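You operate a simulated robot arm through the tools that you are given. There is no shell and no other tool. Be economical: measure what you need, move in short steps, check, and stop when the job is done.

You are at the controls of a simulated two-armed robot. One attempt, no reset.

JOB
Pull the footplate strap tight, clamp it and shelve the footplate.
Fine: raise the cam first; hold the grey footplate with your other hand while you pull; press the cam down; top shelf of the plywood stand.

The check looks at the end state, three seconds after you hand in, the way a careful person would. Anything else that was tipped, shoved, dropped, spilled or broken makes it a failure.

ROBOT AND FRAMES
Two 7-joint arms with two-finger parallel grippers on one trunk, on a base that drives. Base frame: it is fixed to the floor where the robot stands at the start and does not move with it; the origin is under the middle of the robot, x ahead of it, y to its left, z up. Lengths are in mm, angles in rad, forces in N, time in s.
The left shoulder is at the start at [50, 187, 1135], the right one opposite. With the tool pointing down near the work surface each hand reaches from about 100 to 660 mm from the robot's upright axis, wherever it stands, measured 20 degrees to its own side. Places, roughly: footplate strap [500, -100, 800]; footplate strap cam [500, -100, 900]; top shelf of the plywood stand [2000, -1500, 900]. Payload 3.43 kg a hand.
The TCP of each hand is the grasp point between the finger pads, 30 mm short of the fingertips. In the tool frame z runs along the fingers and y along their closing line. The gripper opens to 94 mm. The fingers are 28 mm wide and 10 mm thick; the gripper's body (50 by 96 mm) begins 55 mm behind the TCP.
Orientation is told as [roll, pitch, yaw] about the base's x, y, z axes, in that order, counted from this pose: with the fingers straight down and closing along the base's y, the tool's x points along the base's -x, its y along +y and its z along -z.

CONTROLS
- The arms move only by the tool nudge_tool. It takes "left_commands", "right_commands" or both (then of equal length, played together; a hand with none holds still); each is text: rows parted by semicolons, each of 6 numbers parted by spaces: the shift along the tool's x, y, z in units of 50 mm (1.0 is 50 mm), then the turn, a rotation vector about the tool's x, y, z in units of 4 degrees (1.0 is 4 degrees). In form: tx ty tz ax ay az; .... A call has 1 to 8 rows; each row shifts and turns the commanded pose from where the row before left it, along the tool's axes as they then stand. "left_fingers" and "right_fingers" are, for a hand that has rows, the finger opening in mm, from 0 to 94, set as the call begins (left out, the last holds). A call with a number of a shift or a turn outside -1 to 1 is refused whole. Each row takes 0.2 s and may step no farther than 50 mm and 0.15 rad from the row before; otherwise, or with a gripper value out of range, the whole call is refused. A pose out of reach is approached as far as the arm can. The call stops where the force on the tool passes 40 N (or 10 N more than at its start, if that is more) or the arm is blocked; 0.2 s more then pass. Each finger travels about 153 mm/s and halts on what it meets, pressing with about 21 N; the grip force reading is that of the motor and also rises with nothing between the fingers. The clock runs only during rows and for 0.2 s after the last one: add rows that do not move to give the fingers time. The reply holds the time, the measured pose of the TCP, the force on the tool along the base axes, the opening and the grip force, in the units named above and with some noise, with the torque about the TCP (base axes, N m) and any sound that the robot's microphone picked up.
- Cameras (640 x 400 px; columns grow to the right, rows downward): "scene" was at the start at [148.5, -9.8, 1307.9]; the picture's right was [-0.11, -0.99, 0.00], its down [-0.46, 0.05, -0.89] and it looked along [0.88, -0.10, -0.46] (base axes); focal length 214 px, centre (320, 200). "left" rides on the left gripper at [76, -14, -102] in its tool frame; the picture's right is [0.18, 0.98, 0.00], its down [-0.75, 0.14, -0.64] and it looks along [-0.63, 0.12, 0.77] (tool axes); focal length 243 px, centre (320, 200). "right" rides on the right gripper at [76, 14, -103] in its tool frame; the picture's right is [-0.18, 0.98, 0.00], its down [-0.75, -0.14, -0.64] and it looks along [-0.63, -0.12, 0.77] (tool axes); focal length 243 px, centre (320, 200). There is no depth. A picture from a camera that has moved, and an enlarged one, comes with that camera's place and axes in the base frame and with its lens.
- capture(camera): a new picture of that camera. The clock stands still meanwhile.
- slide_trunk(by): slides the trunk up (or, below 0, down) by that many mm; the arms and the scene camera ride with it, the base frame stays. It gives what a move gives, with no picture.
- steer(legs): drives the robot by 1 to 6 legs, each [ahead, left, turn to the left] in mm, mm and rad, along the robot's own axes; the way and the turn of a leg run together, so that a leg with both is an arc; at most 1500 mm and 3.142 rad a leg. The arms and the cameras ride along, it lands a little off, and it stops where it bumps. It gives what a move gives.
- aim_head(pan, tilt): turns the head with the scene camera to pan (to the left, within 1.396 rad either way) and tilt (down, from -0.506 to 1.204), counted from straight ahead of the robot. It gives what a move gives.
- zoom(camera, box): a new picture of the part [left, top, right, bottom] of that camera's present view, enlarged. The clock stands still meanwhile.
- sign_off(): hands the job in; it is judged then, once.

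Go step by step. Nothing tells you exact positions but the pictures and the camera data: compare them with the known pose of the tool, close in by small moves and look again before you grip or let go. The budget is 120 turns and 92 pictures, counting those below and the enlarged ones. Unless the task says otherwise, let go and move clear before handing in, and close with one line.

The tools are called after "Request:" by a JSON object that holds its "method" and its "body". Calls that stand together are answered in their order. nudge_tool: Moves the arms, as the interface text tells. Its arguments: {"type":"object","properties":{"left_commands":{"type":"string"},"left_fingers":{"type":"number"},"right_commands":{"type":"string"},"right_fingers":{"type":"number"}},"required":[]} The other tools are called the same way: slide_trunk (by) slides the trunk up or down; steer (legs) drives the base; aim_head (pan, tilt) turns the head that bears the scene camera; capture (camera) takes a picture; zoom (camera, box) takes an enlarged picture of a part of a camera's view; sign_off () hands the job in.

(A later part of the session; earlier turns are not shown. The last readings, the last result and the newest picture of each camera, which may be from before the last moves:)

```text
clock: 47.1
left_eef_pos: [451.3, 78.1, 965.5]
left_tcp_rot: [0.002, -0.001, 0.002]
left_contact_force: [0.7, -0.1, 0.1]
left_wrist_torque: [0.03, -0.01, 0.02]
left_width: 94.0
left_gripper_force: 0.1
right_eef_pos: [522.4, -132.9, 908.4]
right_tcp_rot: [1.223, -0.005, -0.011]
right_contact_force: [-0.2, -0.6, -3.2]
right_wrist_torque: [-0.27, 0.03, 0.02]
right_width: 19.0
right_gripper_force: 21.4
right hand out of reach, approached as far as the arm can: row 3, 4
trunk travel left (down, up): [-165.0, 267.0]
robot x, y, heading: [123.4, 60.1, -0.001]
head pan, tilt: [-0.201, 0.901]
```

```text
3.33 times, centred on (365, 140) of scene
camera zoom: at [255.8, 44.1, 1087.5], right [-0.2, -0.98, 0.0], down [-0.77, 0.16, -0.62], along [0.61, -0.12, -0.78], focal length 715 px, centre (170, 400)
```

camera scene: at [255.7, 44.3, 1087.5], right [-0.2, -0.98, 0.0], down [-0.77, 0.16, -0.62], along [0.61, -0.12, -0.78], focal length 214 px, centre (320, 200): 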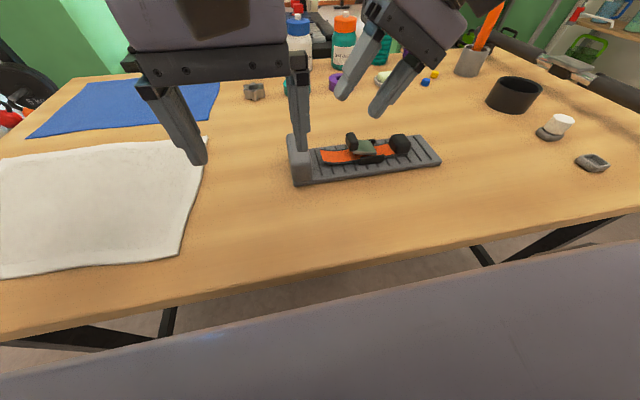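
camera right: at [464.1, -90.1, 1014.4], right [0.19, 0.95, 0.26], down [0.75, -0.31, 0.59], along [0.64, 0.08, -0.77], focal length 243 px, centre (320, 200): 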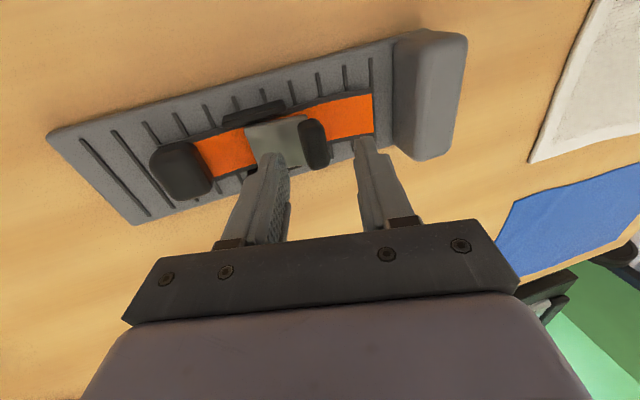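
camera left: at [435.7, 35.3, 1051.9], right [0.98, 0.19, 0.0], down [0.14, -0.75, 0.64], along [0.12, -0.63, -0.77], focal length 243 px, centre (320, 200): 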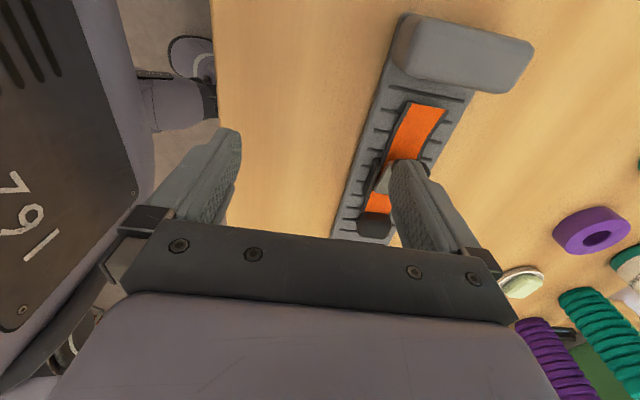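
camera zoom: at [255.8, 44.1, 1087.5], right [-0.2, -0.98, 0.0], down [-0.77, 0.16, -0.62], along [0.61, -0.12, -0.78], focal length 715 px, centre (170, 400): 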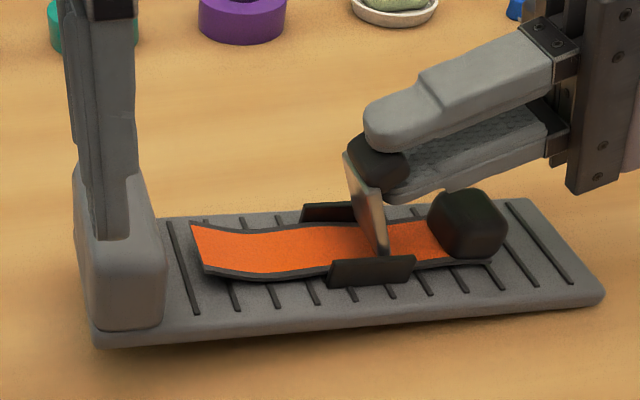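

The reach limit dragged the plate slightly and may have lifted it a little. I'll lower slightly before opening.

Request:
{"method": "nudge_tool", "body": {"right_commands": "0 -0.06 0.02 0 0 0;0 -0.06 0.02 0 0 0;0 0 0 0 0 0"}}

Request:
{"method": "zoom", "body": {"camera": "scene", "box": [270, 80, 460, 200]}}

```text
clock: 47.9
left_eef_pos: [451.1, 79.6, 964.7]
left_tcp_rot: [-0.003, 0.001, 0.002]
left_contact_force: [-0.8, -0.1, 0.0]
left_wrist_torque: [0.0, 0.0, 0.03]
left_width: 94.1
left_gripper_force: 0.0
right_eef_pos: [521.3, -132.4, 902.4]
right_tcp_rot: [1.222, -0.006, -0.013]
right_contact_force: [-0.1, 0.3, -0.4]
right_wrist_torque: [-0.35, 0.08, -0.02]
right_width: 19.4
right_gripper_force: 20.8
trunk travel left (down, up): [-165.0, 267.0]
robot x, y, heading: [126.0, 59.1, 0.005]
head pan, tilt: [-0.201, 0.901]
```

```text
3.33 times, centred on (365, 140) of scene
camera zoom: at [255.8, 44.3, 1087.5], right [-0.2, -0.98, 0.0], down [-0.77, 0.16, -0.62], along [0.61, -0.12, -0.78], focal length 715 px, centre (170, 400)
```

zoom: 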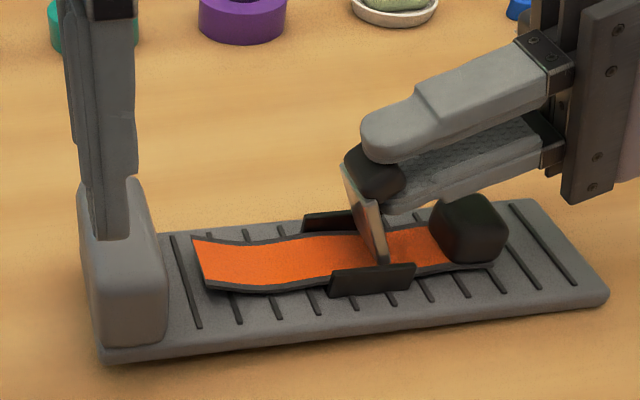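

Plate is back on the table. Open a bit and withdraw.

Request:
{"method": "nudge_tool", "body": {"right_commands": "0 0.04 0 0 0 0;0 0 0 0 0 0;0 0 -0.8 0 0 0;0 0 -0.8 0 0 0;0 1 -0.3 0 0 0", "right_fingers": 27}}

Request:
{"method": "zoom", "body": {"camera": "scene", "box": [270, 80, 460, 200]}}

```text
refused: row 5 steps farther than a row can; nothing moved
```

```text
3.33 times, centred on (365, 140) of scene
camera zoom: at [255.8, 44.3, 1087.5], right [-0.2, -0.98, 0.0], down [-0.77, 0.16, -0.62], along [0.61, -0.12, -0.78], focal length 715 px, centre (170, 400)
```

zoom: 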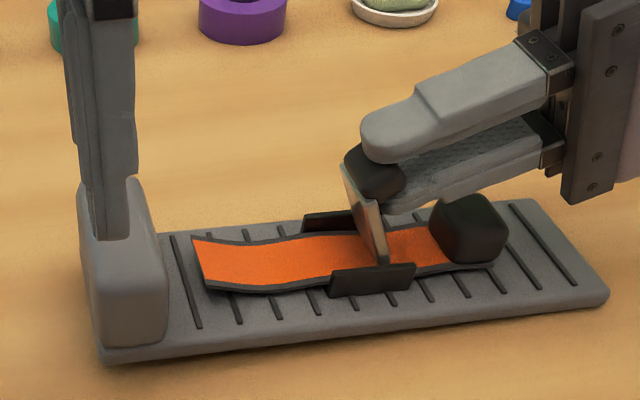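

Request:
{"method": "nudge_tool", "body": {"right_commands": "0 0.04 0 0 0 0;0 0 0 0 0 0;0 0 -0.8 0 0 0;0 0 -0.8 0 0 0;0 0.9 -0.3 0 0 0", "right_fingers": 27}}

Request:
{"method": "zoom", "body": {"camera": "scene", "box": [270, 80, 460, 200]}}

```text
clock: 49.1
left_eef_pos: [451.2, 78.4, 965.3]
left_tcp_rot: [-0.001, 0.0, 0.002]
left_contact_force: [0.4, -1.1, 0.3]
left_wrist_torque: [0.04, 0.03, -0.04]
left_width: 94.3
left_gripper_force: 0.1
right_eef_pos: [519.7, -206.1, 980.5]
right_tcp_rot: [1.223, -0.006, -0.014]
right_contact_force: [-0.7, 0.0, -0.3]
right_wrist_torque: [0.03, -0.04, 0.02]
right_width: 26.9
right_gripper_force: 0.0
trunk travel left (down, up): [-165.0, 267.0]
robot x, y, heading: [123.8, 56.0, -0.002]
head pan, tilt: [-0.201, 0.901]
```

```text
3.33 times, centred on (365, 140) of scene
camera zoom: at [255.7, 44.2, 1087.5], right [-0.2, -0.98, 0.0], down [-0.77, 0.16, -0.62], along [0.61, -0.12, -0.78], focal length 715 px, centre (170, 400)
```

zoom: 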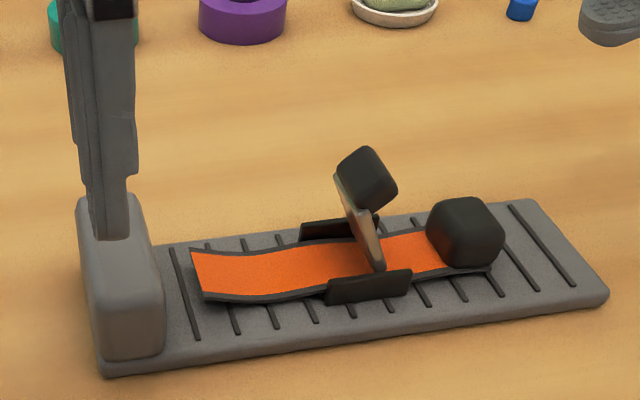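

The lever stays up. Now look from the left camera to locate the heel block.

Request:
{"method": "capture", "body": {"camera": "left"}}

```text
64 pictures are left
camera left: at [374.3, 62.9, 1066.9], right [-0.19, 0.98, 0.0], down [0.75, 0.14, 0.64], along [0.63, 0.12, -0.77], focal length 243 px, centre (320, 200)
```

left: 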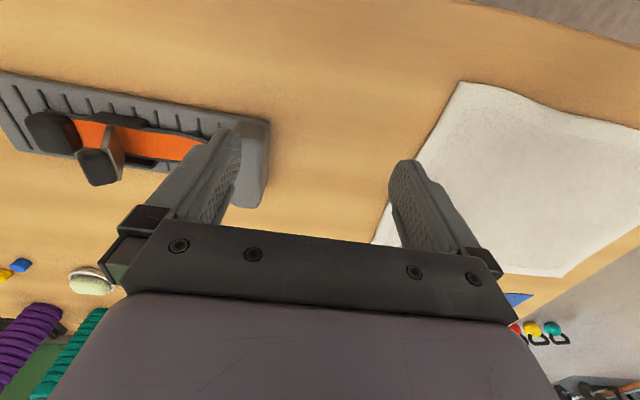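

Heel block: +y face near y≈35, x from 461 to 558, centre about [508, 19]. I'll lean the left hand 15° and move above it.

Request:
{"method": "nudge_tool", "body": {"left_commands": "0 0 0 1 0 0;0 0 0 1 0 0;0 0 0 1 0 0;0 0 0 0.75 0 0;-0.38 -0.3 0.1 0 0 0;-0.38 -0.3 0.1 0 0 0;-0.38 -0.3 0.1 0 0 0", "left_fingers": 70}}

Request:
{"method": "capture", "body": {"camera": "left"}}

Request:
{"method": "capture", "body": {"camera": "scene"}}

```text
clock: 50.7
left_eef_pos: [508.5, 31.3, 961.1]
left_tcp_rot: [-0.259, 0.0, 0.003]
left_contact_force: [0.2, -0.2, 0.1]
left_wrist_torque: [0.01, 0.02, 0.01]
left_width: 69.8
left_gripper_force: 0.2
right_eef_pos: [520.0, -206.5, 979.2]
right_tcp_rot: [1.224, -0.008, -0.012]
right_contact_force: [-0.1, 0.2, 0.4]
right_wrist_torque: [0.02, -0.01, 0.02]
right_width: 27.1
right_gripper_force: 0.1
trunk travel left (down, up): [-165.0, 267.0]
robot x, y, heading: [123.6, 55.2, -0.001]
head pan, tilt: [-0.201, 0.901]
```

```text
63 pictures are left
camera left: at [431.9, 43.0, 1063.9], right [-0.18, 0.95, -0.26], down [0.75, 0.3, 0.58], along [0.63, -0.08, -0.77], focal length 243 px, centre (320, 200)
```

left: 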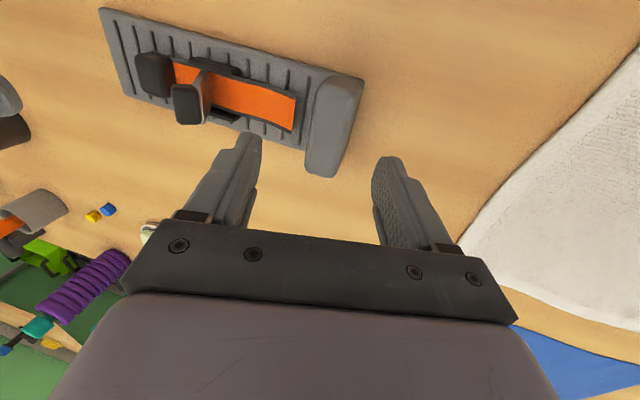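

```text
62 pictures are left
camera scene: at [255.7, 44.2, 1087.5], right [-0.2, -0.98, 0.0], down [-0.77, 0.16, -0.62], along [0.61, -0.12, -0.78], focal length 214 px, centre (320, 200)
```

scene: 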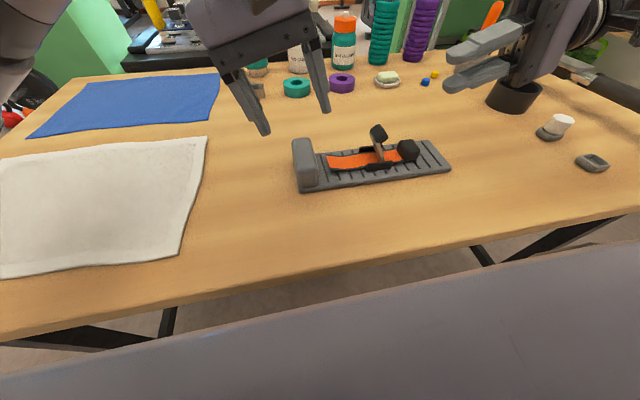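

Heel top centre triangulates to [499, 20, 890]. I'll descend so fingertips reach z≈862 around it.

Request:
{"method": "nudge_tool", "body": {"left_commands": "0.06 0.09 0.45 0 0 0;0.06 0.1 0.45 0 0 0;0.06 0.1 0.45 0 0 0"}}

Request:
{"method": "capture", "body": {"camera": "left"}}

Request:
{"method": "zoom", "body": {"camera": "scene", "box": [220, 80, 460, 220]}}

```text
clock: 51.5
left_eef_pos: [499.3, 26.8, 892.3]
left_tcp_rot: [-0.264, 0.0, 0.002]
left_contact_force: [-0.7, 0.6, -0.3]
left_wrist_torque: [0.02, -0.01, -0.05]
left_width: 69.9
left_gripper_force: 0.0
right_eef_pos: [520.4, -206.1, 981.3]
right_tcp_rot: [1.224, -0.006, -0.013]
right_contact_force: [0.2, 0.4, 0.4]
right_wrist_torque: [0.02, 0.0, -0.01]
right_width: 26.8
right_gripper_force: 0.1
trunk travel left (down, up): [-165.0, 267.0]
robot x, y, heading: [122.7, 55.9, 0.002]
head pan, tilt: [-0.201, 0.901]
```

```text
61 pictures are left
camera left: at [422.2, 38.7, 994.7], right [-0.19, 0.95, -0.26], down [0.75, 0.3, 0.58], along [0.63, -0.08, -0.77], focal length 243 px, centre (320, 200)
```

left: 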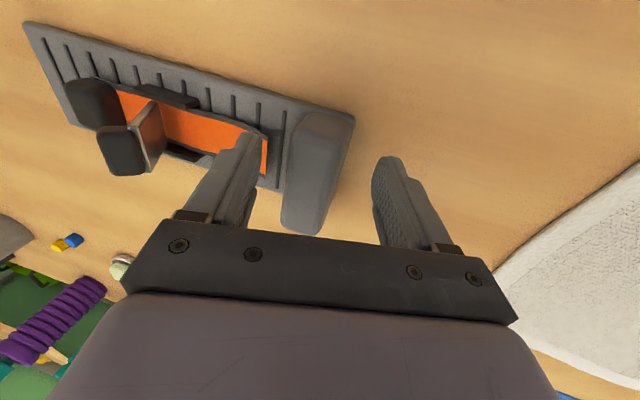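

```text
2.67 times, centred on (340, 150) of scene
camera zoom: at [255.7, 44.2, 1087.6], right [-0.2, -0.98, 0.0], down [-0.77, 0.16, -0.62], along [0.61, -0.12, -0.78], focal length 572 px, centre (267, 333)
```

zoom: 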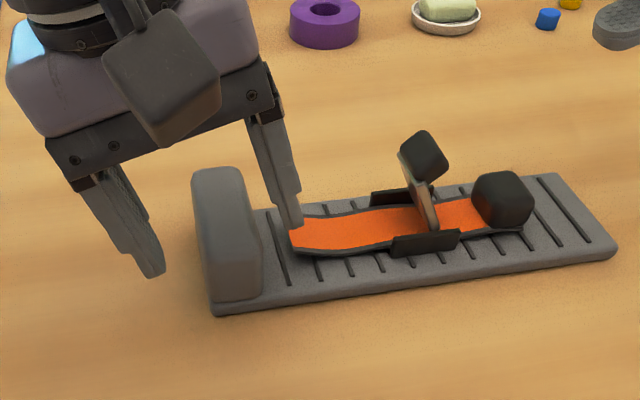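

The fingers straddle the heel block; close on it.

Request:
{"method": "nudge_tool", "body": {"left_commands": "0 0 0 0 0 0;0 0 0 0 0 0;0 0 0 0 0 0", "left_fingers": 0}}

Request:
{"method": "zoom", "body": {"camera": "scene", "box": [220, 80, 460, 220]}}

```text
clock: 52.3
left_eef_pos: [498.6, 26.7, 892.6]
left_tcp_rot: [-0.264, -0.001, 0.002]
left_contact_force: [-0.5, -1.6, 2.5]
left_wrist_torque: [0.0, -0.23, -0.24]
left_width: 35.3
left_gripper_force: 21.1
right_eef_pos: [520.6, -207.0, 979.4]
right_tcp_rot: [1.224, -0.008, -0.012]
right_contact_force: [-1.2, -0.5, 0.0]
right_wrist_torque: [-0.02, 0.03, 0.0]
right_width: 27.2
right_gripper_force: 0.0
trunk travel left (down, up): [-165.0, 267.0]
robot x, y, heading: [121.5, 60.0, -0.003]
head pan, tilt: [-0.201, 0.901]
```

```text
2.67 times, centred on (340, 150) of scene
camera zoom: at [255.5, 44.1, 1087.6], right [-0.2, -0.98, 0.0], down [-0.77, 0.16, -0.62], along [0.61, -0.12, -0.78], focal length 572 px, centre (267, 333)
```

zoom: 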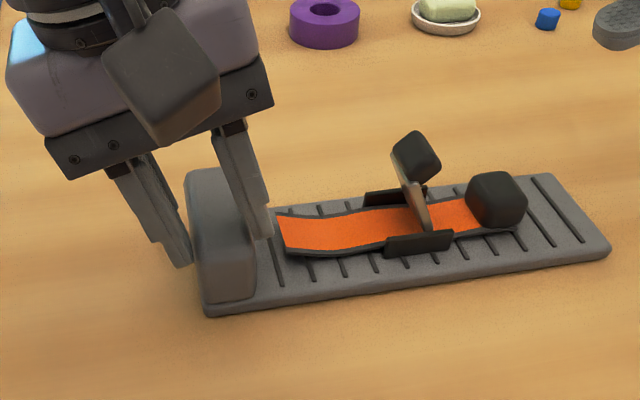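

Heel is held (35 mm). Now rotate the right hand back to a 20° lean and move above the tab (≈[508,-150]).

Request:
{"method": "nudge_tool", "body": {"right_commands": "0 0 0 1 0 0;0 0 0 1 0 0;0 0 0 1 0 0;0 0 0 1 0 0;0 0 0 1 0 0;0 0 0 1 0 0;0 0 0 1 0 0;0 0 0 1 0 0", "right_fingers": 46}}

Request:
{"method": "nudge_tool", "body": {"right_commands": "0 0 0 1 0 0;0 0 0 1 0 0;0 0 0 1 0 0;0 0 0 1 0 0;0 0 0 0.5 0 0;0.12 0.27 0.47 0 0 0;0.12 0.27 0.47 0 0 0"}}

Request:
{"method": "capture", "body": {"camera": "right"}}

Request:
{"method": "zoom", "body": {"camera": "scene", "box": [220, 80, 460, 220]}}

```text
clock: 54.1
left_eef_pos: [498.2, 28.8, 892.6]
left_tcp_rot: [-0.263, -0.001, 0.002]
left_contact_force: [-1.2, -0.4, 4.6]
left_wrist_torque: [-0.02, -0.07, -0.16]
left_width: 35.4
left_gripper_force: 20.5
right_eef_pos: [520.2, -205.7, 980.1]
right_tcp_rot: [0.665, -0.006, -0.013]
right_contact_force: [-0.4, 1.0, 0.1]
right_wrist_torque: [-0.03, 0.01, -0.02]
right_width: 45.8
right_gripper_force: 0.0
trunk travel left (down, up): [-165.0, 267.0]
robot x, y, heading: [123.5, 62.3, 0.001]
head pan, tilt: [-0.201, 0.901]
```

```text
clock: 55.7
left_eef_pos: [498.8, 27.7, 893.8]
left_tcp_rot: [-0.264, -0.003, 0.001]
left_contact_force: [0.4, 0.0, 5.8]
left_wrist_torque: [0.04, -0.02, 0.03]
left_width: 35.4
left_gripper_force: 21.0
right_eef_pos: [509.8, -164.4, 943.5]
right_tcp_rot: [0.35, -0.006, -0.015]
right_contact_force: [0.6, -0.4, -0.5]
right_wrist_torque: [-0.03, 0.03, 0.02]
right_width: 45.9
right_gripper_force: 0.0
trunk travel left (down, up): [-165.0, 267.0]
robot x, y, heading: [123.1, 59.1, 0.003]
head pan, tilt: [-0.201, 0.901]
```

```text
58 pictures are left
camera right: at [432.6, -185.6, 1044.5], right [0.19, 0.92, 0.34], down [0.74, -0.36, 0.56], along [0.64, 0.14, -0.76], focal length 243 px, centre (320, 200)
```

right: 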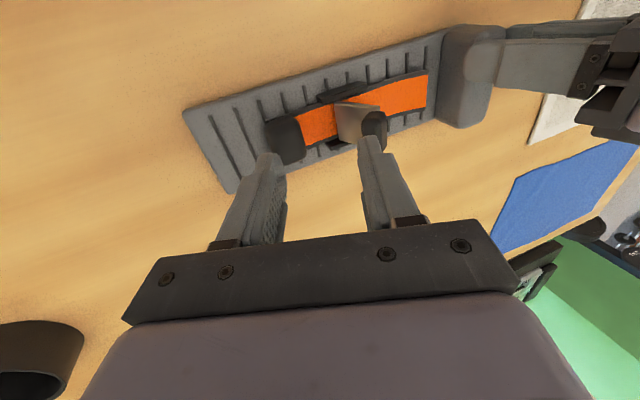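

```text
2.67 times, centred on (340, 150) of scene
camera zoom: at [255.5, 44.3, 1087.6], right [-0.2, -0.98, 0.0], down [-0.77, 0.16, -0.62], along [0.61, -0.12, -0.78], focal length 572 px, centre (267, 333)
```

zoom: 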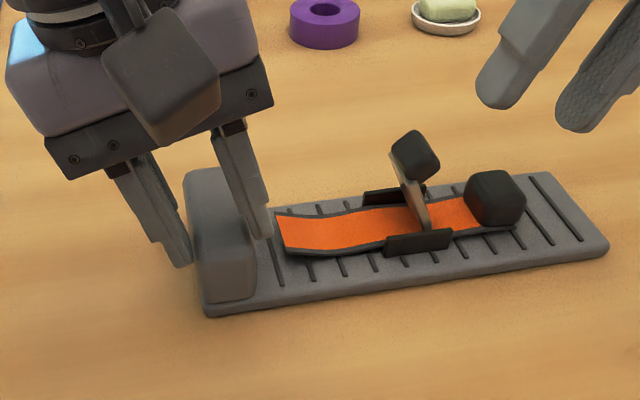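

Tab centre is about [515,-158,858]. I'll descend two thirds and check the straddle.

Request:
{"method": "nudge_tool", "body": {"right_commands": "-0.04 -0.17 0.39 0 0 0;-0.04 -0.17 0.39 0 0 0"}}

Request:
{"method": "capture", "body": {"camera": "right"}}

Request:
{"method": "zoom", "body": {"camera": "scene", "box": [320, 80, 480, 190]}}

```text
clock: 56.3
left_eef_pos: [498.1, 27.7, 892.8]
left_tcp_rot: [-0.262, -0.003, 0.001]
left_contact_force: [-0.5, -0.2, 5.2]
left_wrist_torque: [0.17, 0.06, -0.01]
left_width: 35.6
left_gripper_force: 20.8
right_eef_pos: [512.8, -167.1, 902.3]
right_tcp_rot: [0.351, -0.007, -0.013]
right_contact_force: [-0.1, 0.0, -0.3]
right_wrist_torque: [0.03, -0.01, 0.0]
right_width: 46.2
right_gripper_force: 0.0
trunk travel left (down, up): [-165.0, 267.0]
robot x, y, heading: [121.5, 56.5, 0.009]
head pan, tilt: [-0.201, 0.901]
```

```text
56 pictures are left
camera right: at [436.0, -188.5, 1002.3], right [0.19, 0.92, 0.34], down [0.74, -0.36, 0.56], along [0.64, 0.14, -0.76], focal length 243 px, centre (320, 200)
```

right: 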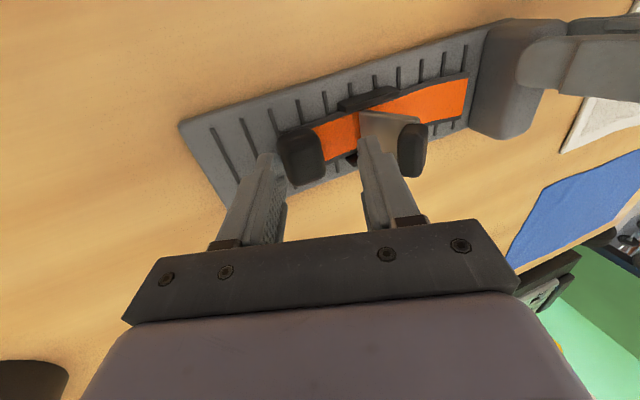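

```text
3.64 times, centred on (400, 135) of scene
camera zoom: at [255.5, 44.2, 1087.6], right [-0.2, -0.98, 0.0], down [-0.77, 0.16, -0.62], along [0.61, -0.12, -0.78], focal length 780 px, centre (29, 436)
```

zoom: 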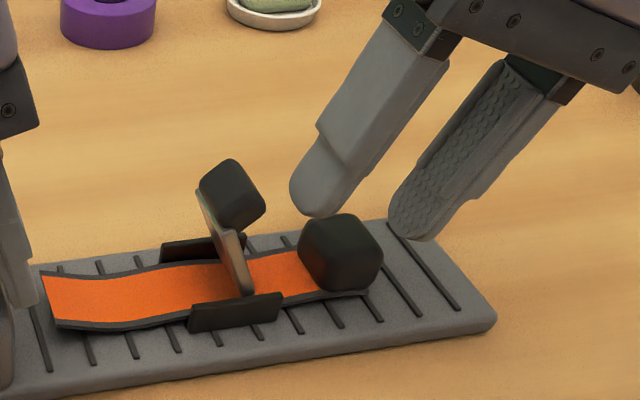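

Alignment in y looks good; add 8 mm in x and descend 22 mm.

Request:
{"method": "nudge_tool", "body": {"right_commands": "-0.08 -0.075 0.21 0 0 0;-0.08 -0.075 0.21 0 0 0"}}

Request:
{"method": "capture", "body": {"camera": "right"}}

Request:
{"method": "zoom", "body": {"camera": "scene", "box": [320, 80, 480, 190]}}

```text
clock: 56.8
left_eef_pos: [499.5, 28.8, 892.9]
left_tcp_rot: [-0.258, -0.003, 0.007]
left_contact_force: [-0.4, 4.5, 7.5]
left_wrist_torque: [0.25, 0.21, 0.05]
left_width: 35.7
left_gripper_force: 20.9
right_eef_pos: [515.4, -166.6, 895.6]
right_tcp_rot: [0.353, -0.015, -0.012]
right_contact_force: [-4.8, -4.3, 12.3]
right_wrist_torque: [-0.27, 0.31, -0.07]
right_width: 45.3
right_gripper_force: 0.0
trunk travel left (down, up): [-165.0, 267.0]
robot x, y, heading: [125.0, 58.8, -0.005]
head pan, tilt: [-0.201, 0.901]
stopped in row 2 (right hand): the force on the tool passed its limit at 51 N (the readings are from after the stop); the commanded pose is now the measured one
```

```text
54 pictures are left
camera right: at [438.5, -187.9, 995.6], right [0.19, 0.92, 0.34], down [0.74, -0.36, 0.57], along [0.65, 0.15, -0.75], focal length 243 px, centre (320, 200)
```

right: 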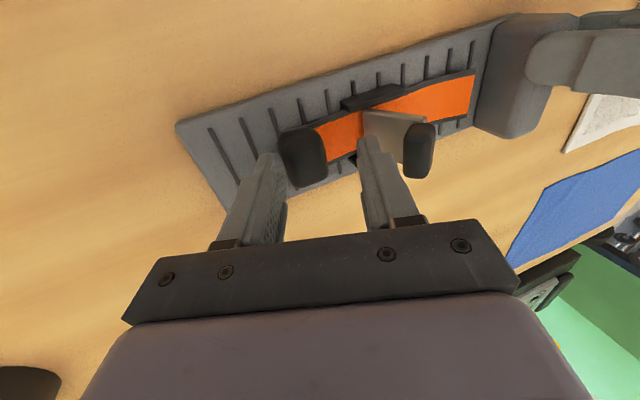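

```text
3.64 times, centred on (400, 135) of scene
camera zoom: at [254.0, 44.4, 1088.0], right [-0.2, -0.98, 0.0], down [-0.77, 0.16, -0.62], along [0.61, -0.12, -0.78], focal length 780 px, centre (29, 436)
```

zoom: 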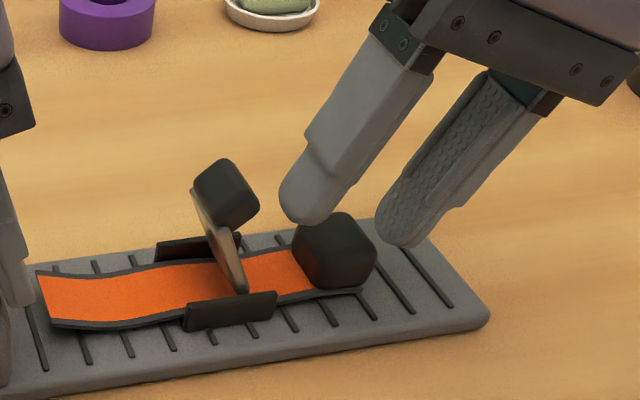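

The +y finger came down on the tab's top edge; tab spans y≈−171…−132. I'll rise, shift +5 mm in y, open to 53 and descend again.

Request:
{"method": "nudge_tool", "body": {"right_commands": "0 0 -0.3 0 0 0;0.02 0.11 0.03 0 0 0;0 0 0 0 0 0", "right_fingers": 53}}

Request:
{"method": "nudge_tool", "body": {"right_commands": "0 -0.045 0.14 0 0 0;0 -0.045 0.14 0 0 0;0 -0.045 0.14 0 0 0;0 -0.045 0.14 0 0 0"}}

Request:
{"method": "zoom", "body": {"camera": "scene", "box": [320, 80, 480, 190]}}

```text
clock: 57.6
left_eef_pos: [499.4, 28.1, 892.7]
left_tcp_rot: [-0.26, -0.004, 0.007]
left_contact_force: [-2.4, 4.6, 21.1]
left_wrist_torque: [0.11, 0.19, -0.23]
left_width: 35.6
left_gripper_force: 21.3
right_eef_pos: [516.9, -165.2, 910.2]
right_tcp_rot: [0.354, -0.016, -0.011]
right_contact_force: [-0.3, 0.0, 0.5]
right_wrist_torque: [0.0, 0.0, 0.05]
right_width: 52.8
right_gripper_force: 0.1
trunk travel left (down, up): [-165.0, 267.0]
robot x, y, heading: [126.0, 57.5, 0.0]
head pan, tilt: [-0.201, 0.901]
```

```text
clock: 58.6
left_eef_pos: [499.5, 28.9, 892.9]
left_tcp_rot: [-0.259, -0.005, 0.007]
left_contact_force: [0.0, 2.8, 25.0]
left_wrist_torque: [0.08, -0.23, -0.23]
left_width: 35.4
left_gripper_force: 21.0
right_eef_pos: [516.8, -162.6, 879.4]
right_tcp_rot: [0.355, -0.015, -0.012]
right_contact_force: [-0.7, -0.9, 0.3]
right_wrist_torque: [0.0, -0.01, -0.02]
right_width: 53.1
right_gripper_force: 0.0
trunk travel left (down, up): [-165.0, 267.0]
robot x, y, heading: [124.2, 59.8, 0.004]
head pan, tilt: [-0.201, 0.901]
```

```text
3.64 times, centred on (400, 135) of scene
camera zoom: at [254.4, 44.3, 1087.8], right [-0.2, -0.98, 0.0], down [-0.77, 0.16, -0.62], along [0.61, -0.12, -0.78], focal length 780 px, centre (29, 436)
```

zoom: 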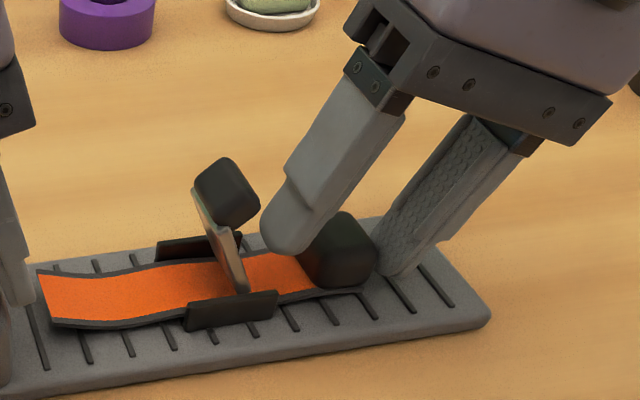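

The fingers straddle the tab. Close.

Request:
{"method": "nudge_tool", "body": {"right_commands": "0 0 0 0 0 0;0 0 0 0 0 0;0 0 0 0 0 0", "right_fingers": 0}}

Request:
{"method": "zoom", "body": {"camera": "scene", "box": [220, 80, 460, 220]}}

```text
clock: 59.4
left_eef_pos: [499.9, 30.8, 890.7]
left_tcp_rot: [-0.248, -0.001, 0.007]
left_contact_force: [-0.2, 1.9, 6.4]
left_wrist_torque: [0.4, 0.2, -0.26]
left_width: 35.6
left_gripper_force: 20.7
right_eef_pos: [519.1, -168.3, 876.6]
right_tcp_rot: [0.341, -0.013, -0.01]
right_contact_force: [-1.2, -3.1, -0.6]
right_wrist_torque: [-0.14, -0.28, 0.46]
right_width: 33.6
right_gripper_force: 21.6
trunk travel left (down, up): [-165.0, 267.0]
robot x, y, heading: [122.4, 58.3, -0.003]
head pan, tilt: [-0.201, 0.901]
stopped in row 3 (right hand): the force on the tool passed its limit at 40 N (the readings are from after the stop); the commanded pose is now the measured one
```

```text
2.67 times, centred on (340, 150) of scene
camera zoom: at [255.2, 43.7, 1087.3], right [-0.2, -0.98, 0.0], down [-0.77, 0.16, -0.62], along [0.61, -0.12, -0.78], focal length 572 px, centre (267, 333)
```

zoom: 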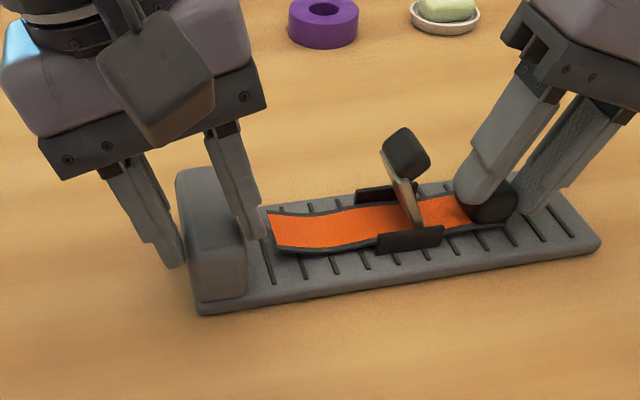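

Both hands hold. Now pull the tab along −y in small steps, watching for force and travel.

Request:
{"method": "nudge_tool", "body": {"right_commands": "-0.005 -0.06 -0.022 0 0 0;-0.005 -0.06 -0.022 0 0 0;-0.005 -0.06 -0.022 0 0 0;-0.005 -0.06 -0.022 0 0 0;-0.005 -0.06 -0.022 0 0 0;-0.005 -0.06 -0.022 0 0 0"}}

Request:
{"method": "zoom", "body": {"camera": "scene", "box": [220, 80, 460, 220]}}

```text
clock: 60.8
left_eef_pos: [501.1, 30.5, 891.5]
left_tcp_rot: [-0.249, -0.002, 0.01]
left_contact_force: [1.0, -6.0, 7.1]
left_wrist_torque: [-0.16, -0.28, -0.28]
left_width: 35.8
left_gripper_force: 20.7
right_eef_pos: [518.1, -187.6, 876.8]
right_tcp_rot: [0.345, -0.013, -0.011]
right_contact_force: [-2.0, 5.2, 0.0]
right_wrist_torque: [-0.28, 0.17, 0.63]
right_width: 33.7
right_gripper_force: 20.9
trunk travel left (down, up): [-165.0, 267.0]
robot x, y, heading: [124.6, 57.5, 0.001]
head pan, tilt: [-0.201, 0.901]
```

```text
2.67 times, centred on (340, 150) of scene
camera zoom: at [255.3, 43.6, 1087.7], right [-0.2, -0.98, 0.0], down [-0.77, 0.16, -0.62], along [0.61, -0.12, -0.78], focal length 572 px, centre (267, 333)
```

zoom: 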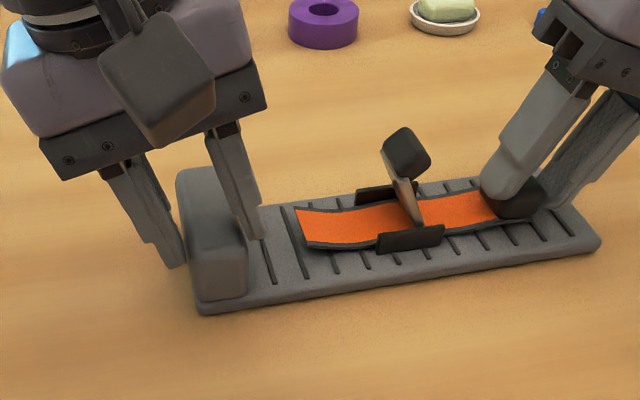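

The strap slides freely (~19 mm so far). Keep pulling until resistance rises.

Request:
{"method": "nudge_tool", "body": {"right_commands": "-0.005 -0.06 -0.022 0 0 0;-0.005 -0.06 -0.022 0 0 0;-0.005 -0.06 -0.022 0 0 0;-0.005 -0.06 -0.022 0 0 0"}}

Request:
{"method": "zoom", "body": {"camera": "scene", "box": [220, 80, 460, 220]}}

```text
clock: 61.8
left_eef_pos: [501.9, 31.0, 891.3]
left_tcp_rot: [-0.248, 0.001, 0.014]
left_contact_force: [3.3, -7.2, 8.7]
left_wrist_torque: [-0.11, -0.05, 0.41]
left_width: 35.7
left_gripper_force: 20.8
right_eef_pos: [520.0, -199.9, 877.8]
right_tcp_rot: [0.342, -0.013, -0.013]
right_contact_force: [-5.7, 4.7, 0.1]
right_wrist_torque: [-0.25, 0.11, 0.61]
right_width: 33.6
right_gripper_force: 21.5
trunk travel left (down, up): [-165.0, 267.0]
robot x, y, heading: [122.3, 61.3, -0.001]
head pan, tilt: [-0.201, 0.901]
```

```text
2.67 times, centred on (340, 150) of scene
camera zoom: at [255.1, 43.6, 1087.7], right [-0.2, -0.98, 0.0], down [-0.77, 0.16, -0.62], along [0.61, -0.12, -0.78], focal length 572 px, centre (267, 333)
```

zoom: 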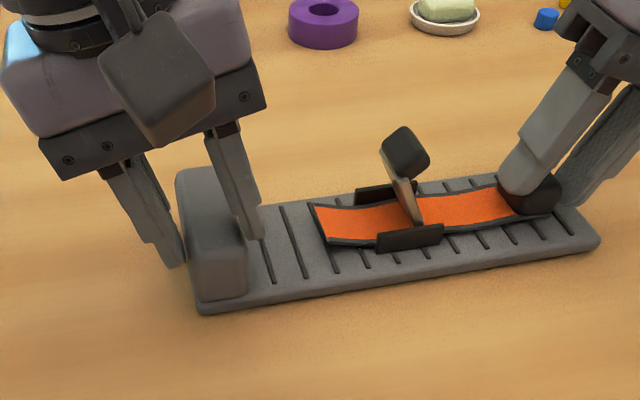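

Still sliding easily; continue with a small x correction.

Request:
{"method": "nudge_tool", "body": {"right_commands": "0.02 -0.06 -0.022 0 0 0;0.01 -0.06 -0.022 0 0 0;0.01 -0.06 -0.022 0 0 0"}}

Request:
{"method": "zoom", "body": {"camera": "scene", "box": [220, 80, 460, 220]}}

```text
clock: 62.5
left_eef_pos: [500.4, 29.3, 890.9]
left_tcp_rot: [-0.249, -0.001, 0.009]
left_contact_force: [3.3, -7.2, 11.9]
left_wrist_torque: [0.0, -0.06, -0.57]
left_width: 35.9
left_gripper_force: 21.7
right_eef_pos: [518.5, -210.3, 878.1]
right_tcp_rot: [0.345, -0.013, -0.009]
right_contact_force: [1.7, 4.4, -1.0]
right_wrist_torque: [-0.03, -0.11, 0.28]
right_width: 33.8
right_gripper_force: 21.2
trunk travel left (down, up): [-165.0, 267.0]
robot x, y, heading: [122.5, 56.5, -0.007]
head pan, tilt: [-0.201, 0.901]
```

```text
2.67 times, centred on (340, 150) of scene
camera zoom: at [255.5, 43.7, 1087.6], right [-0.2, -0.98, 0.0], down [-0.77, 0.16, -0.62], along [0.61, -0.12, -0.78], focal length 572 px, centre (267, 333)
```

zoom: 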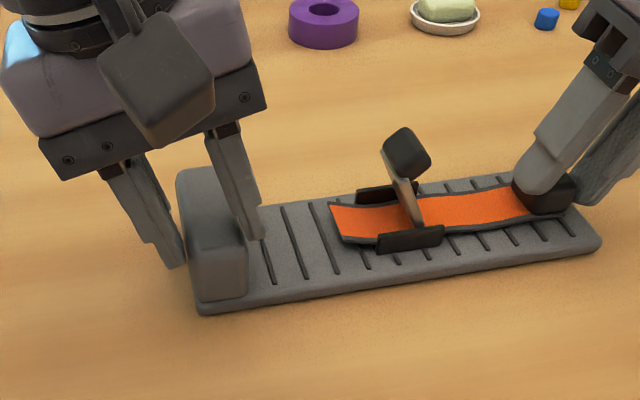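

Request:
{"method": "nudge_tool", "body": {"right_commands": "0.005 -0.06 -0.02 0 0 0;0.005 -0.06 -0.02 0 0 0"}}

Request:
{"method": "zoom", "body": {"camera": "scene", "box": [220, 80, 460, 220]}}

```text
clock: 63.1
left_eef_pos: [500.9, 29.7, 891.6]
left_tcp_rot: [-0.25, 0.0, 0.008]
left_contact_force: [1.4, -5.8, 12.0]
left_wrist_torque: [0.04, -0.13, -0.7]
left_width: 35.6
left_gripper_force: 20.7
right_eef_pos: [517.8, -215.3, 877.5]
right_tcp_rot: [0.344, -0.013, -0.012]
right_contact_force: [1.3, 4.2, -0.4]
right_wrist_torque: [0.06, -0.26, 0.29]
right_width: 33.3
right_gripper_force: 20.9
trunk travel left (down, up): [-165.0, 267.0]
robot x, y, heading: [122.8, 59.7, -0.0]
head pan, tilt: [-0.201, 0.901]
```

```text
2.67 times, centred on (340, 150) of scene
camera zoom: at [255.3, 43.8, 1087.7], right [-0.2, -0.98, 0.0], down [-0.77, 0.16, -0.62], along [0.61, -0.12, -0.78], focal length 572 px, centre (267, 333)
```

zoom: 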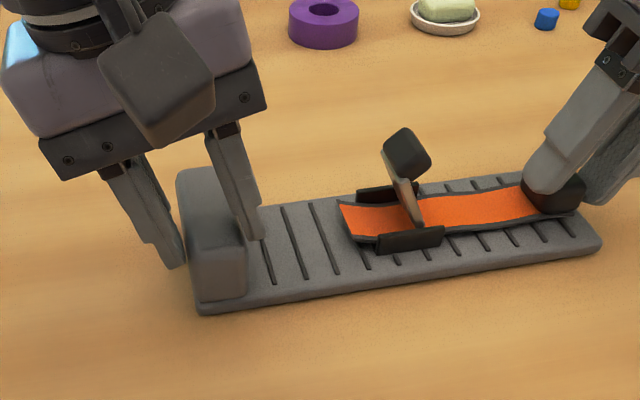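

Request:
{"method": "nudge_tool", "body": {"right_commands": "0.005 -0.045 -0.015 0 0 0;0.005 -0.045 -0.015 0 0 0;0.005 -0.045 -0.015 0 0 0"}}

Request:
{"method": "nudge_tool", "body": {"right_commands": "0.005 -0.045 -0.015 0 0 0;0.005 -0.045 -0.015 0 0 0"}}

Request:
{"method": "zoom", "body": {"camera": "scene", "box": [220, 80, 460, 220]}}

```text
clock: 64.0
left_eef_pos: [500.2, 30.5, 891.3]
left_tcp_rot: [-0.248, 0.001, 0.008]
left_contact_force: [-0.7, -6.4, 12.9]
left_wrist_torque: [0.14, 0.03, -0.72]
left_width: 35.9
left_gripper_force: 20.8
right_eef_pos: [516.2, -222.2, 877.2]
right_tcp_rot: [0.343, -0.015, -0.011]
right_contact_force: [1.9, 4.5, -0.4]
right_wrist_torque: [0.04, -0.3, 0.37]
right_width: 33.3
right_gripper_force: 21.3
trunk travel left (down, up): [-165.0, 267.0]
robot x, y, heading: [125.2, 61.7, 0.002]
head pan, tilt: [-0.201, 0.901]
```

```text
clock: 64.5
left_eef_pos: [499.4, 31.0, 891.4]
left_tcp_rot: [-0.247, -0.002, 0.008]
left_contact_force: [-1.5, -5.3, 11.2]
left_wrist_torque: [0.09, 0.11, -0.76]
left_width: 36.0
left_gripper_force: 21.1
right_eef_pos: [515.1, -227.2, 876.4]
right_tcp_rot: [0.341, -0.013, -0.011]
right_contact_force: [1.7, 4.9, -0.2]
right_wrist_torque: [0.06, -0.31, 0.37]
right_width: 33.5
right_gripper_force: 20.7
trunk travel left (down, up): [-165.0, 267.0]
robot x, y, heading: [123.3, 61.2, 0.0]
head pan, tilt: [-0.201, 0.901]
```

```text
2.67 times, centred on (340, 150) of scene
camera zoom: at [255.1, 43.7, 1087.6], right [-0.2, -0.98, 0.0], down [-0.77, 0.16, -0.62], along [0.61, -0.12, -0.78], focal length 572 px, centre (267, 333)
```

zoom: 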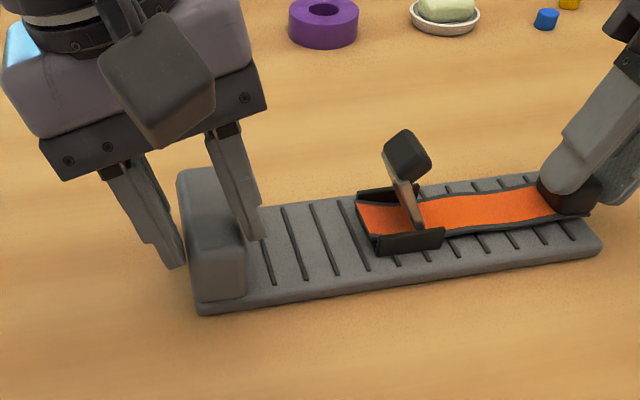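

About 58 mm pulled; the tail has reached the buckle. I'll probe for a stop with very small steps.

Request:
{"method": "nudge_tool", "body": {"right_commands": "0 -0.025 -0.009 0 0 0;0 -0.025 -0.009 0 0 0;0 -0.025 -0.009 0 0 0"}}

Request:
{"method": "zoom", "body": {"camera": "scene", "box": [310, 100, 470, 200]}}

```text
clock: 65.3
left_eef_pos: [500.3, 29.3, 890.6]
left_tcp_rot: [-0.251, -0.001, 0.009]
left_contact_force: [-1.6, -17.0, 7.5]
left_wrist_torque: [-0.23, 0.02, -0.66]
left_width: 36.2
left_gripper_force: 20.9
right_eef_pos: [515.4, -230.2, 877.4]
right_tcp_rot: [0.345, -0.011, -0.01]
right_contact_force: [0.0, 19.8, -0.6]
right_wrist_torque: [0.04, 0.13, 0.25]
right_width: 33.3
right_gripper_force: 21.1
trunk travel left (down, up): [-165.0, 267.0]
robot x, y, heading: [125.5, 59.3, -0.004]
head pan, tilt: [-0.201, 0.901]
```

```text
4.00 times, centred on (390, 150) of scene
camera zoom: at [255.3, 44.1, 1087.6], right [-0.2, -0.98, 0.0], down [-0.77, 0.16, -0.62], along [0.61, -0.12, -0.78], focal length 858 px, centre (40, 400)
```

zoom: 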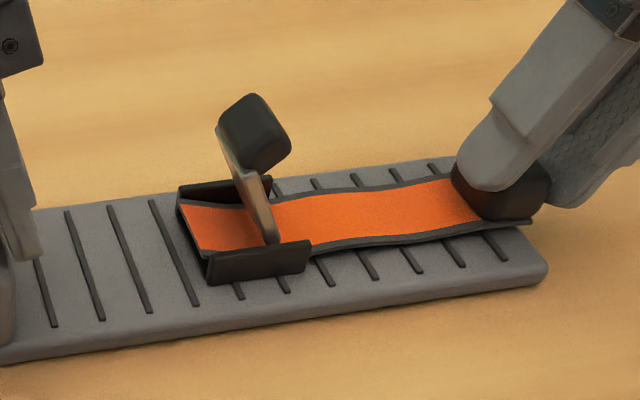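

Resistance jumped to 20 N: the strap is at its end stop. I'll test whether it stays by opening the right fingers slightly.

Request:
{"method": "nudge_tool", "body": {"right_commands": "0 0.01 0.003 0 0 0;0 0 0 0 0 0;0 0 0 0 0 0;0 0 0 0 0 0", "right_fingers": 44}}

Request:
{"method": "zoom", "body": {"camera": "scene", "box": [310, 100, 470, 200]}}

```text
clock: 66.3
left_eef_pos: [502.1, 31.7, 889.7]
left_tcp_rot: [-0.248, -0.002, 0.012]
left_contact_force: [1.0, 2.5, 9.4]
left_wrist_torque: [0.34, -0.04, -0.21]
left_width: 36.2
left_gripper_force: 21.5
right_eef_pos: [515.8, -230.7, 877.2]
right_tcp_rot: [0.344, -0.012, -0.012]
right_contact_force: [0.0, 0.7, -0.7]
right_wrist_torque: [0.02, 0.04, 0.01]
right_width: 44.1
right_gripper_force: 0.0
trunk travel left (down, up): [-165.0, 267.0]
robot x, y, heading: [121.1, 57.2, -0.002]
head pan, tilt: [-0.201, 0.901]
```

```text
4.00 times, centred on (390, 150) of scene
camera zoom: at [255.3, 44.1, 1087.6], right [-0.2, -0.98, 0.0], down [-0.77, 0.16, -0.62], along [0.61, -0.12, -0.78], focal length 858 px, centre (40, 400)
```

zoom: 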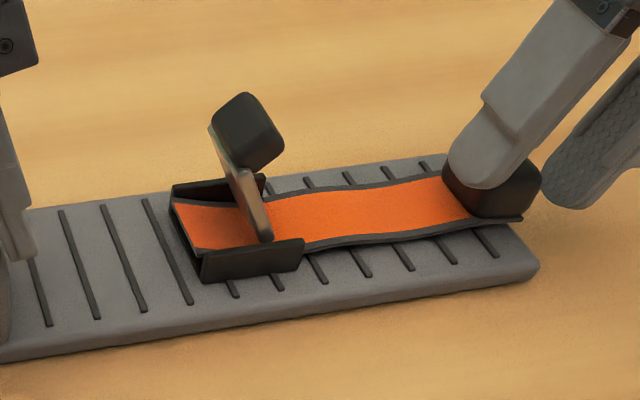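

The strap stays tight. Now retreat the right hand upward, close it, and view the lever to press it down.

Request:
{"method": "nudge_tool", "body": {"right_commands": "0 0 0 0 0 0;0 0 -0.6 0 0 0;0 0 -0.6 0 0 0;0 0.3 -0.6 0 0 0", "right_fingers": 56}}

Request:
{"method": "nudge_tool", "body": {"right_commands": "0.03 0.6 0.15 0 0 0;0.03 0.6 0.15 0 0 0;0 0.6 0.15 0 0 0", "right_fingers": 0}}

Request:
{"method": "capture", "body": {"camera": "right"}}

Request:
{"method": "zoom", "body": {"camera": "scene", "box": [310, 70, 470, 190]}}

```text
clock: 67.3
left_eef_pos: [500.6, 30.4, 890.8]
left_tcp_rot: [-0.249, 0.002, 0.011]
left_contact_force: [1.5, 3.5, 7.6]
left_wrist_torque: [0.08, -0.25, -0.05]
left_width: 35.9
left_gripper_force: 21.1
right_eef_pos: [514.1, -246.6, 967.5]
right_tcp_rot: [0.342, -0.012, -0.012]
right_contact_force: [0.6, -0.7, 0.2]
right_wrist_torque: [0.0, -0.01, -0.03]
right_width: 56.1
right_gripper_force: 0.0
trunk travel left (down, up): [-165.0, 267.0]
robot x, y, heading: [124.4, 58.4, -0.001]
head pan, tilt: [-0.201, 0.901]
```

```text
clock: 68.2
left_eef_pos: [500.4, 29.3, 890.1]
left_tcp_rot: [-0.249, 0.001, 0.008]
left_contact_force: [0.9, 2.0, 6.8]
left_wrist_torque: [-0.06, -0.01, -0.16]
left_width: 35.9
left_gripper_force: 21.0
right_eef_pos: [510.8, -154.7, 975.8]
right_tcp_rot: [0.343, -0.012, -0.012]
right_contact_force: [-0.3, -0.1, 0.5]
right_wrist_torque: [0.0, 0.0, -0.02]
right_width: 0.0
right_gripper_force: 21.0
trunk travel left (down, up): [-165.0, 267.0]
robot x, y, heading: [123.1, 62.3, -0.001]
head pan, tilt: [-0.201, 0.901]
```

```text
43 pictures are left
camera right: at [433.7, -175.5, 1076.2], right [0.19, 0.92, 0.33], down [0.74, -0.36, 0.57], along [0.64, 0.14, -0.75], focal length 243 px, centre (320, 200)
```

right: 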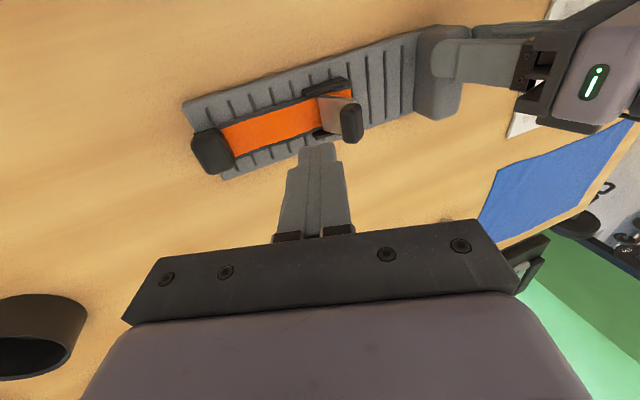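

```text
3.33 times, centred on (390, 130) of scene
camera zoom: at [255.4, 43.7, 1087.6], right [-0.2, -0.98, 0.0], down [-0.77, 0.16, -0.62], along [0.61, -0.12, -0.78], focal length 715 px, centre (87, 433)
```

zoom: 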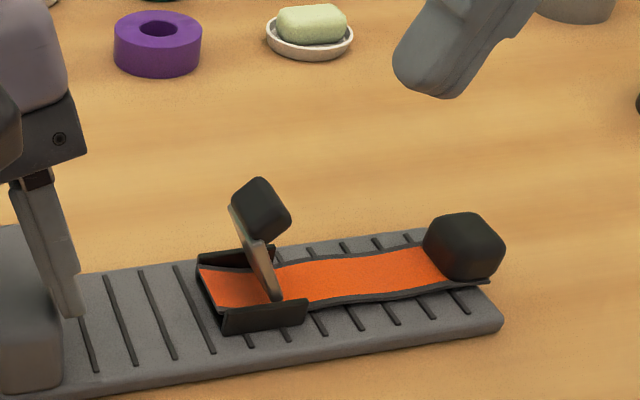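

Pad is at ≈[520,-95,895]. I'll place the closed fingertips on its −y side, then push it +y/down along the arc.

Request:
{"method": "nudge_tool", "body": {"right_commands": "-0.09 0.0 0.56 0 0 0;-0.09 0.08 0.56 0 0 0"}}

Request:
{"method": "zoom", "body": {"camera": "scene", "box": [310, 70, 470, 190]}}

Request:
{"method": "capture", "body": {"camera": "right"}}

```text
clock: 68.8
left_eef_pos: [501.4, 30.5, 892.0]
left_tcp_rot: [-0.247, 0.0, 0.009]
left_contact_force: [0.2, -0.7, 6.7]
left_wrist_torque: [0.03, 0.1, -0.14]
left_width: 36.0
left_gripper_force: 21.5
right_eef_pos: [521.7, -132.0, 925.2]
right_tcp_rot: [0.342, -0.014, -0.013]
right_contact_force: [-1.2, 0.5, 0.4]
right_wrist_torque: [0.02, -0.01, 0.0]
right_width: 0.1
right_gripper_force: 20.8
trunk travel left (down, up): [-165.0, 267.0]
robot x, y, heading: [124.2, 63.0, 0.003]
head pan, tilt: [-0.201, 0.901]
```

```text
3.33 times, centred on (390, 130) of scene
camera zoom: at [255.3, 43.8, 1087.6], right [-0.2, -0.98, 0.0], down [-0.77, 0.16, -0.62], along [0.61, -0.12, -0.78], focal length 715 px, centre (87, 433)
```

zoom: 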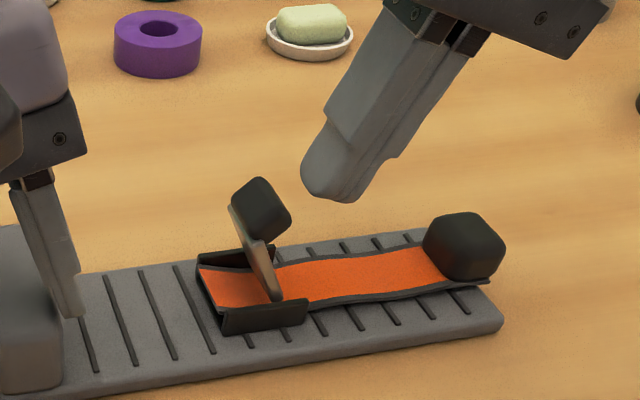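

```text
40 pictures are left
camera right: at [443.9, -153.1, 1024.7], right [0.19, 0.92, 0.33], down [0.74, -0.36, 0.57], along [0.64, 0.14, -0.75], focal length 243 px, centre (320, 200)
```

right: 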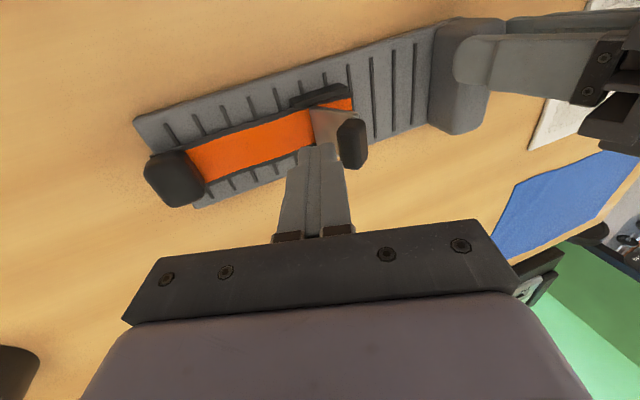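

Fingers are in place. Push along the arc.

Request:
{"method": "nudge_tool", "body": {"right_commands": "0 0.13 0.11 0 0 0;0 0.137 0.092 0 0 0;0 0.124 0.129 0 0 0;0 0.11 0.167 0 0 0"}}

Request:
{"method": "zoom", "body": {"camera": "scene", "box": [310, 70, 470, 190]}}

```text
clock: 69.8
left_eef_pos: [500.9, 29.3, 889.8]
left_tcp_rot: [-0.248, 0.0, 0.01]
left_contact_force: [-1.1, -1.0, 4.2]
left_wrist_torque: [0.05, 0.08, -0.13]
left_width: 35.8
left_gripper_force: 21.3
right_eef_pos: [522.9, -100.5, 909.0]
right_tcp_rot: [0.341, -0.013, -0.013]
right_contact_force: [0.7, 0.5, 0.3]
right_wrist_torque: [-0.03, -0.02, -0.02]
right_width: 0.0
right_gripper_force: 21.1
trunk travel left (down, up): [-165.0, 267.0]
robot x, y, heading: [124.2, 58.1, 0.002]
head pan, tilt: [-0.201, 0.901]
```

```text
3.33 times, centred on (390, 130) of scene
camera zoom: at [255.3, 43.8, 1087.5], right [-0.2, -0.98, 0.0], down [-0.77, 0.16, -0.62], along [0.61, -0.12, -0.78], focal length 715 px, centre (87, 433)
```

zoom: 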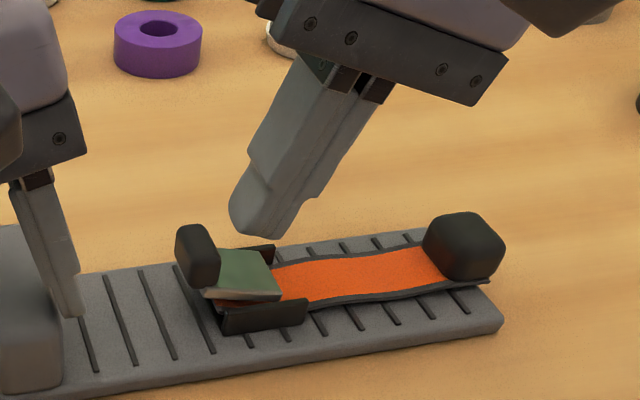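

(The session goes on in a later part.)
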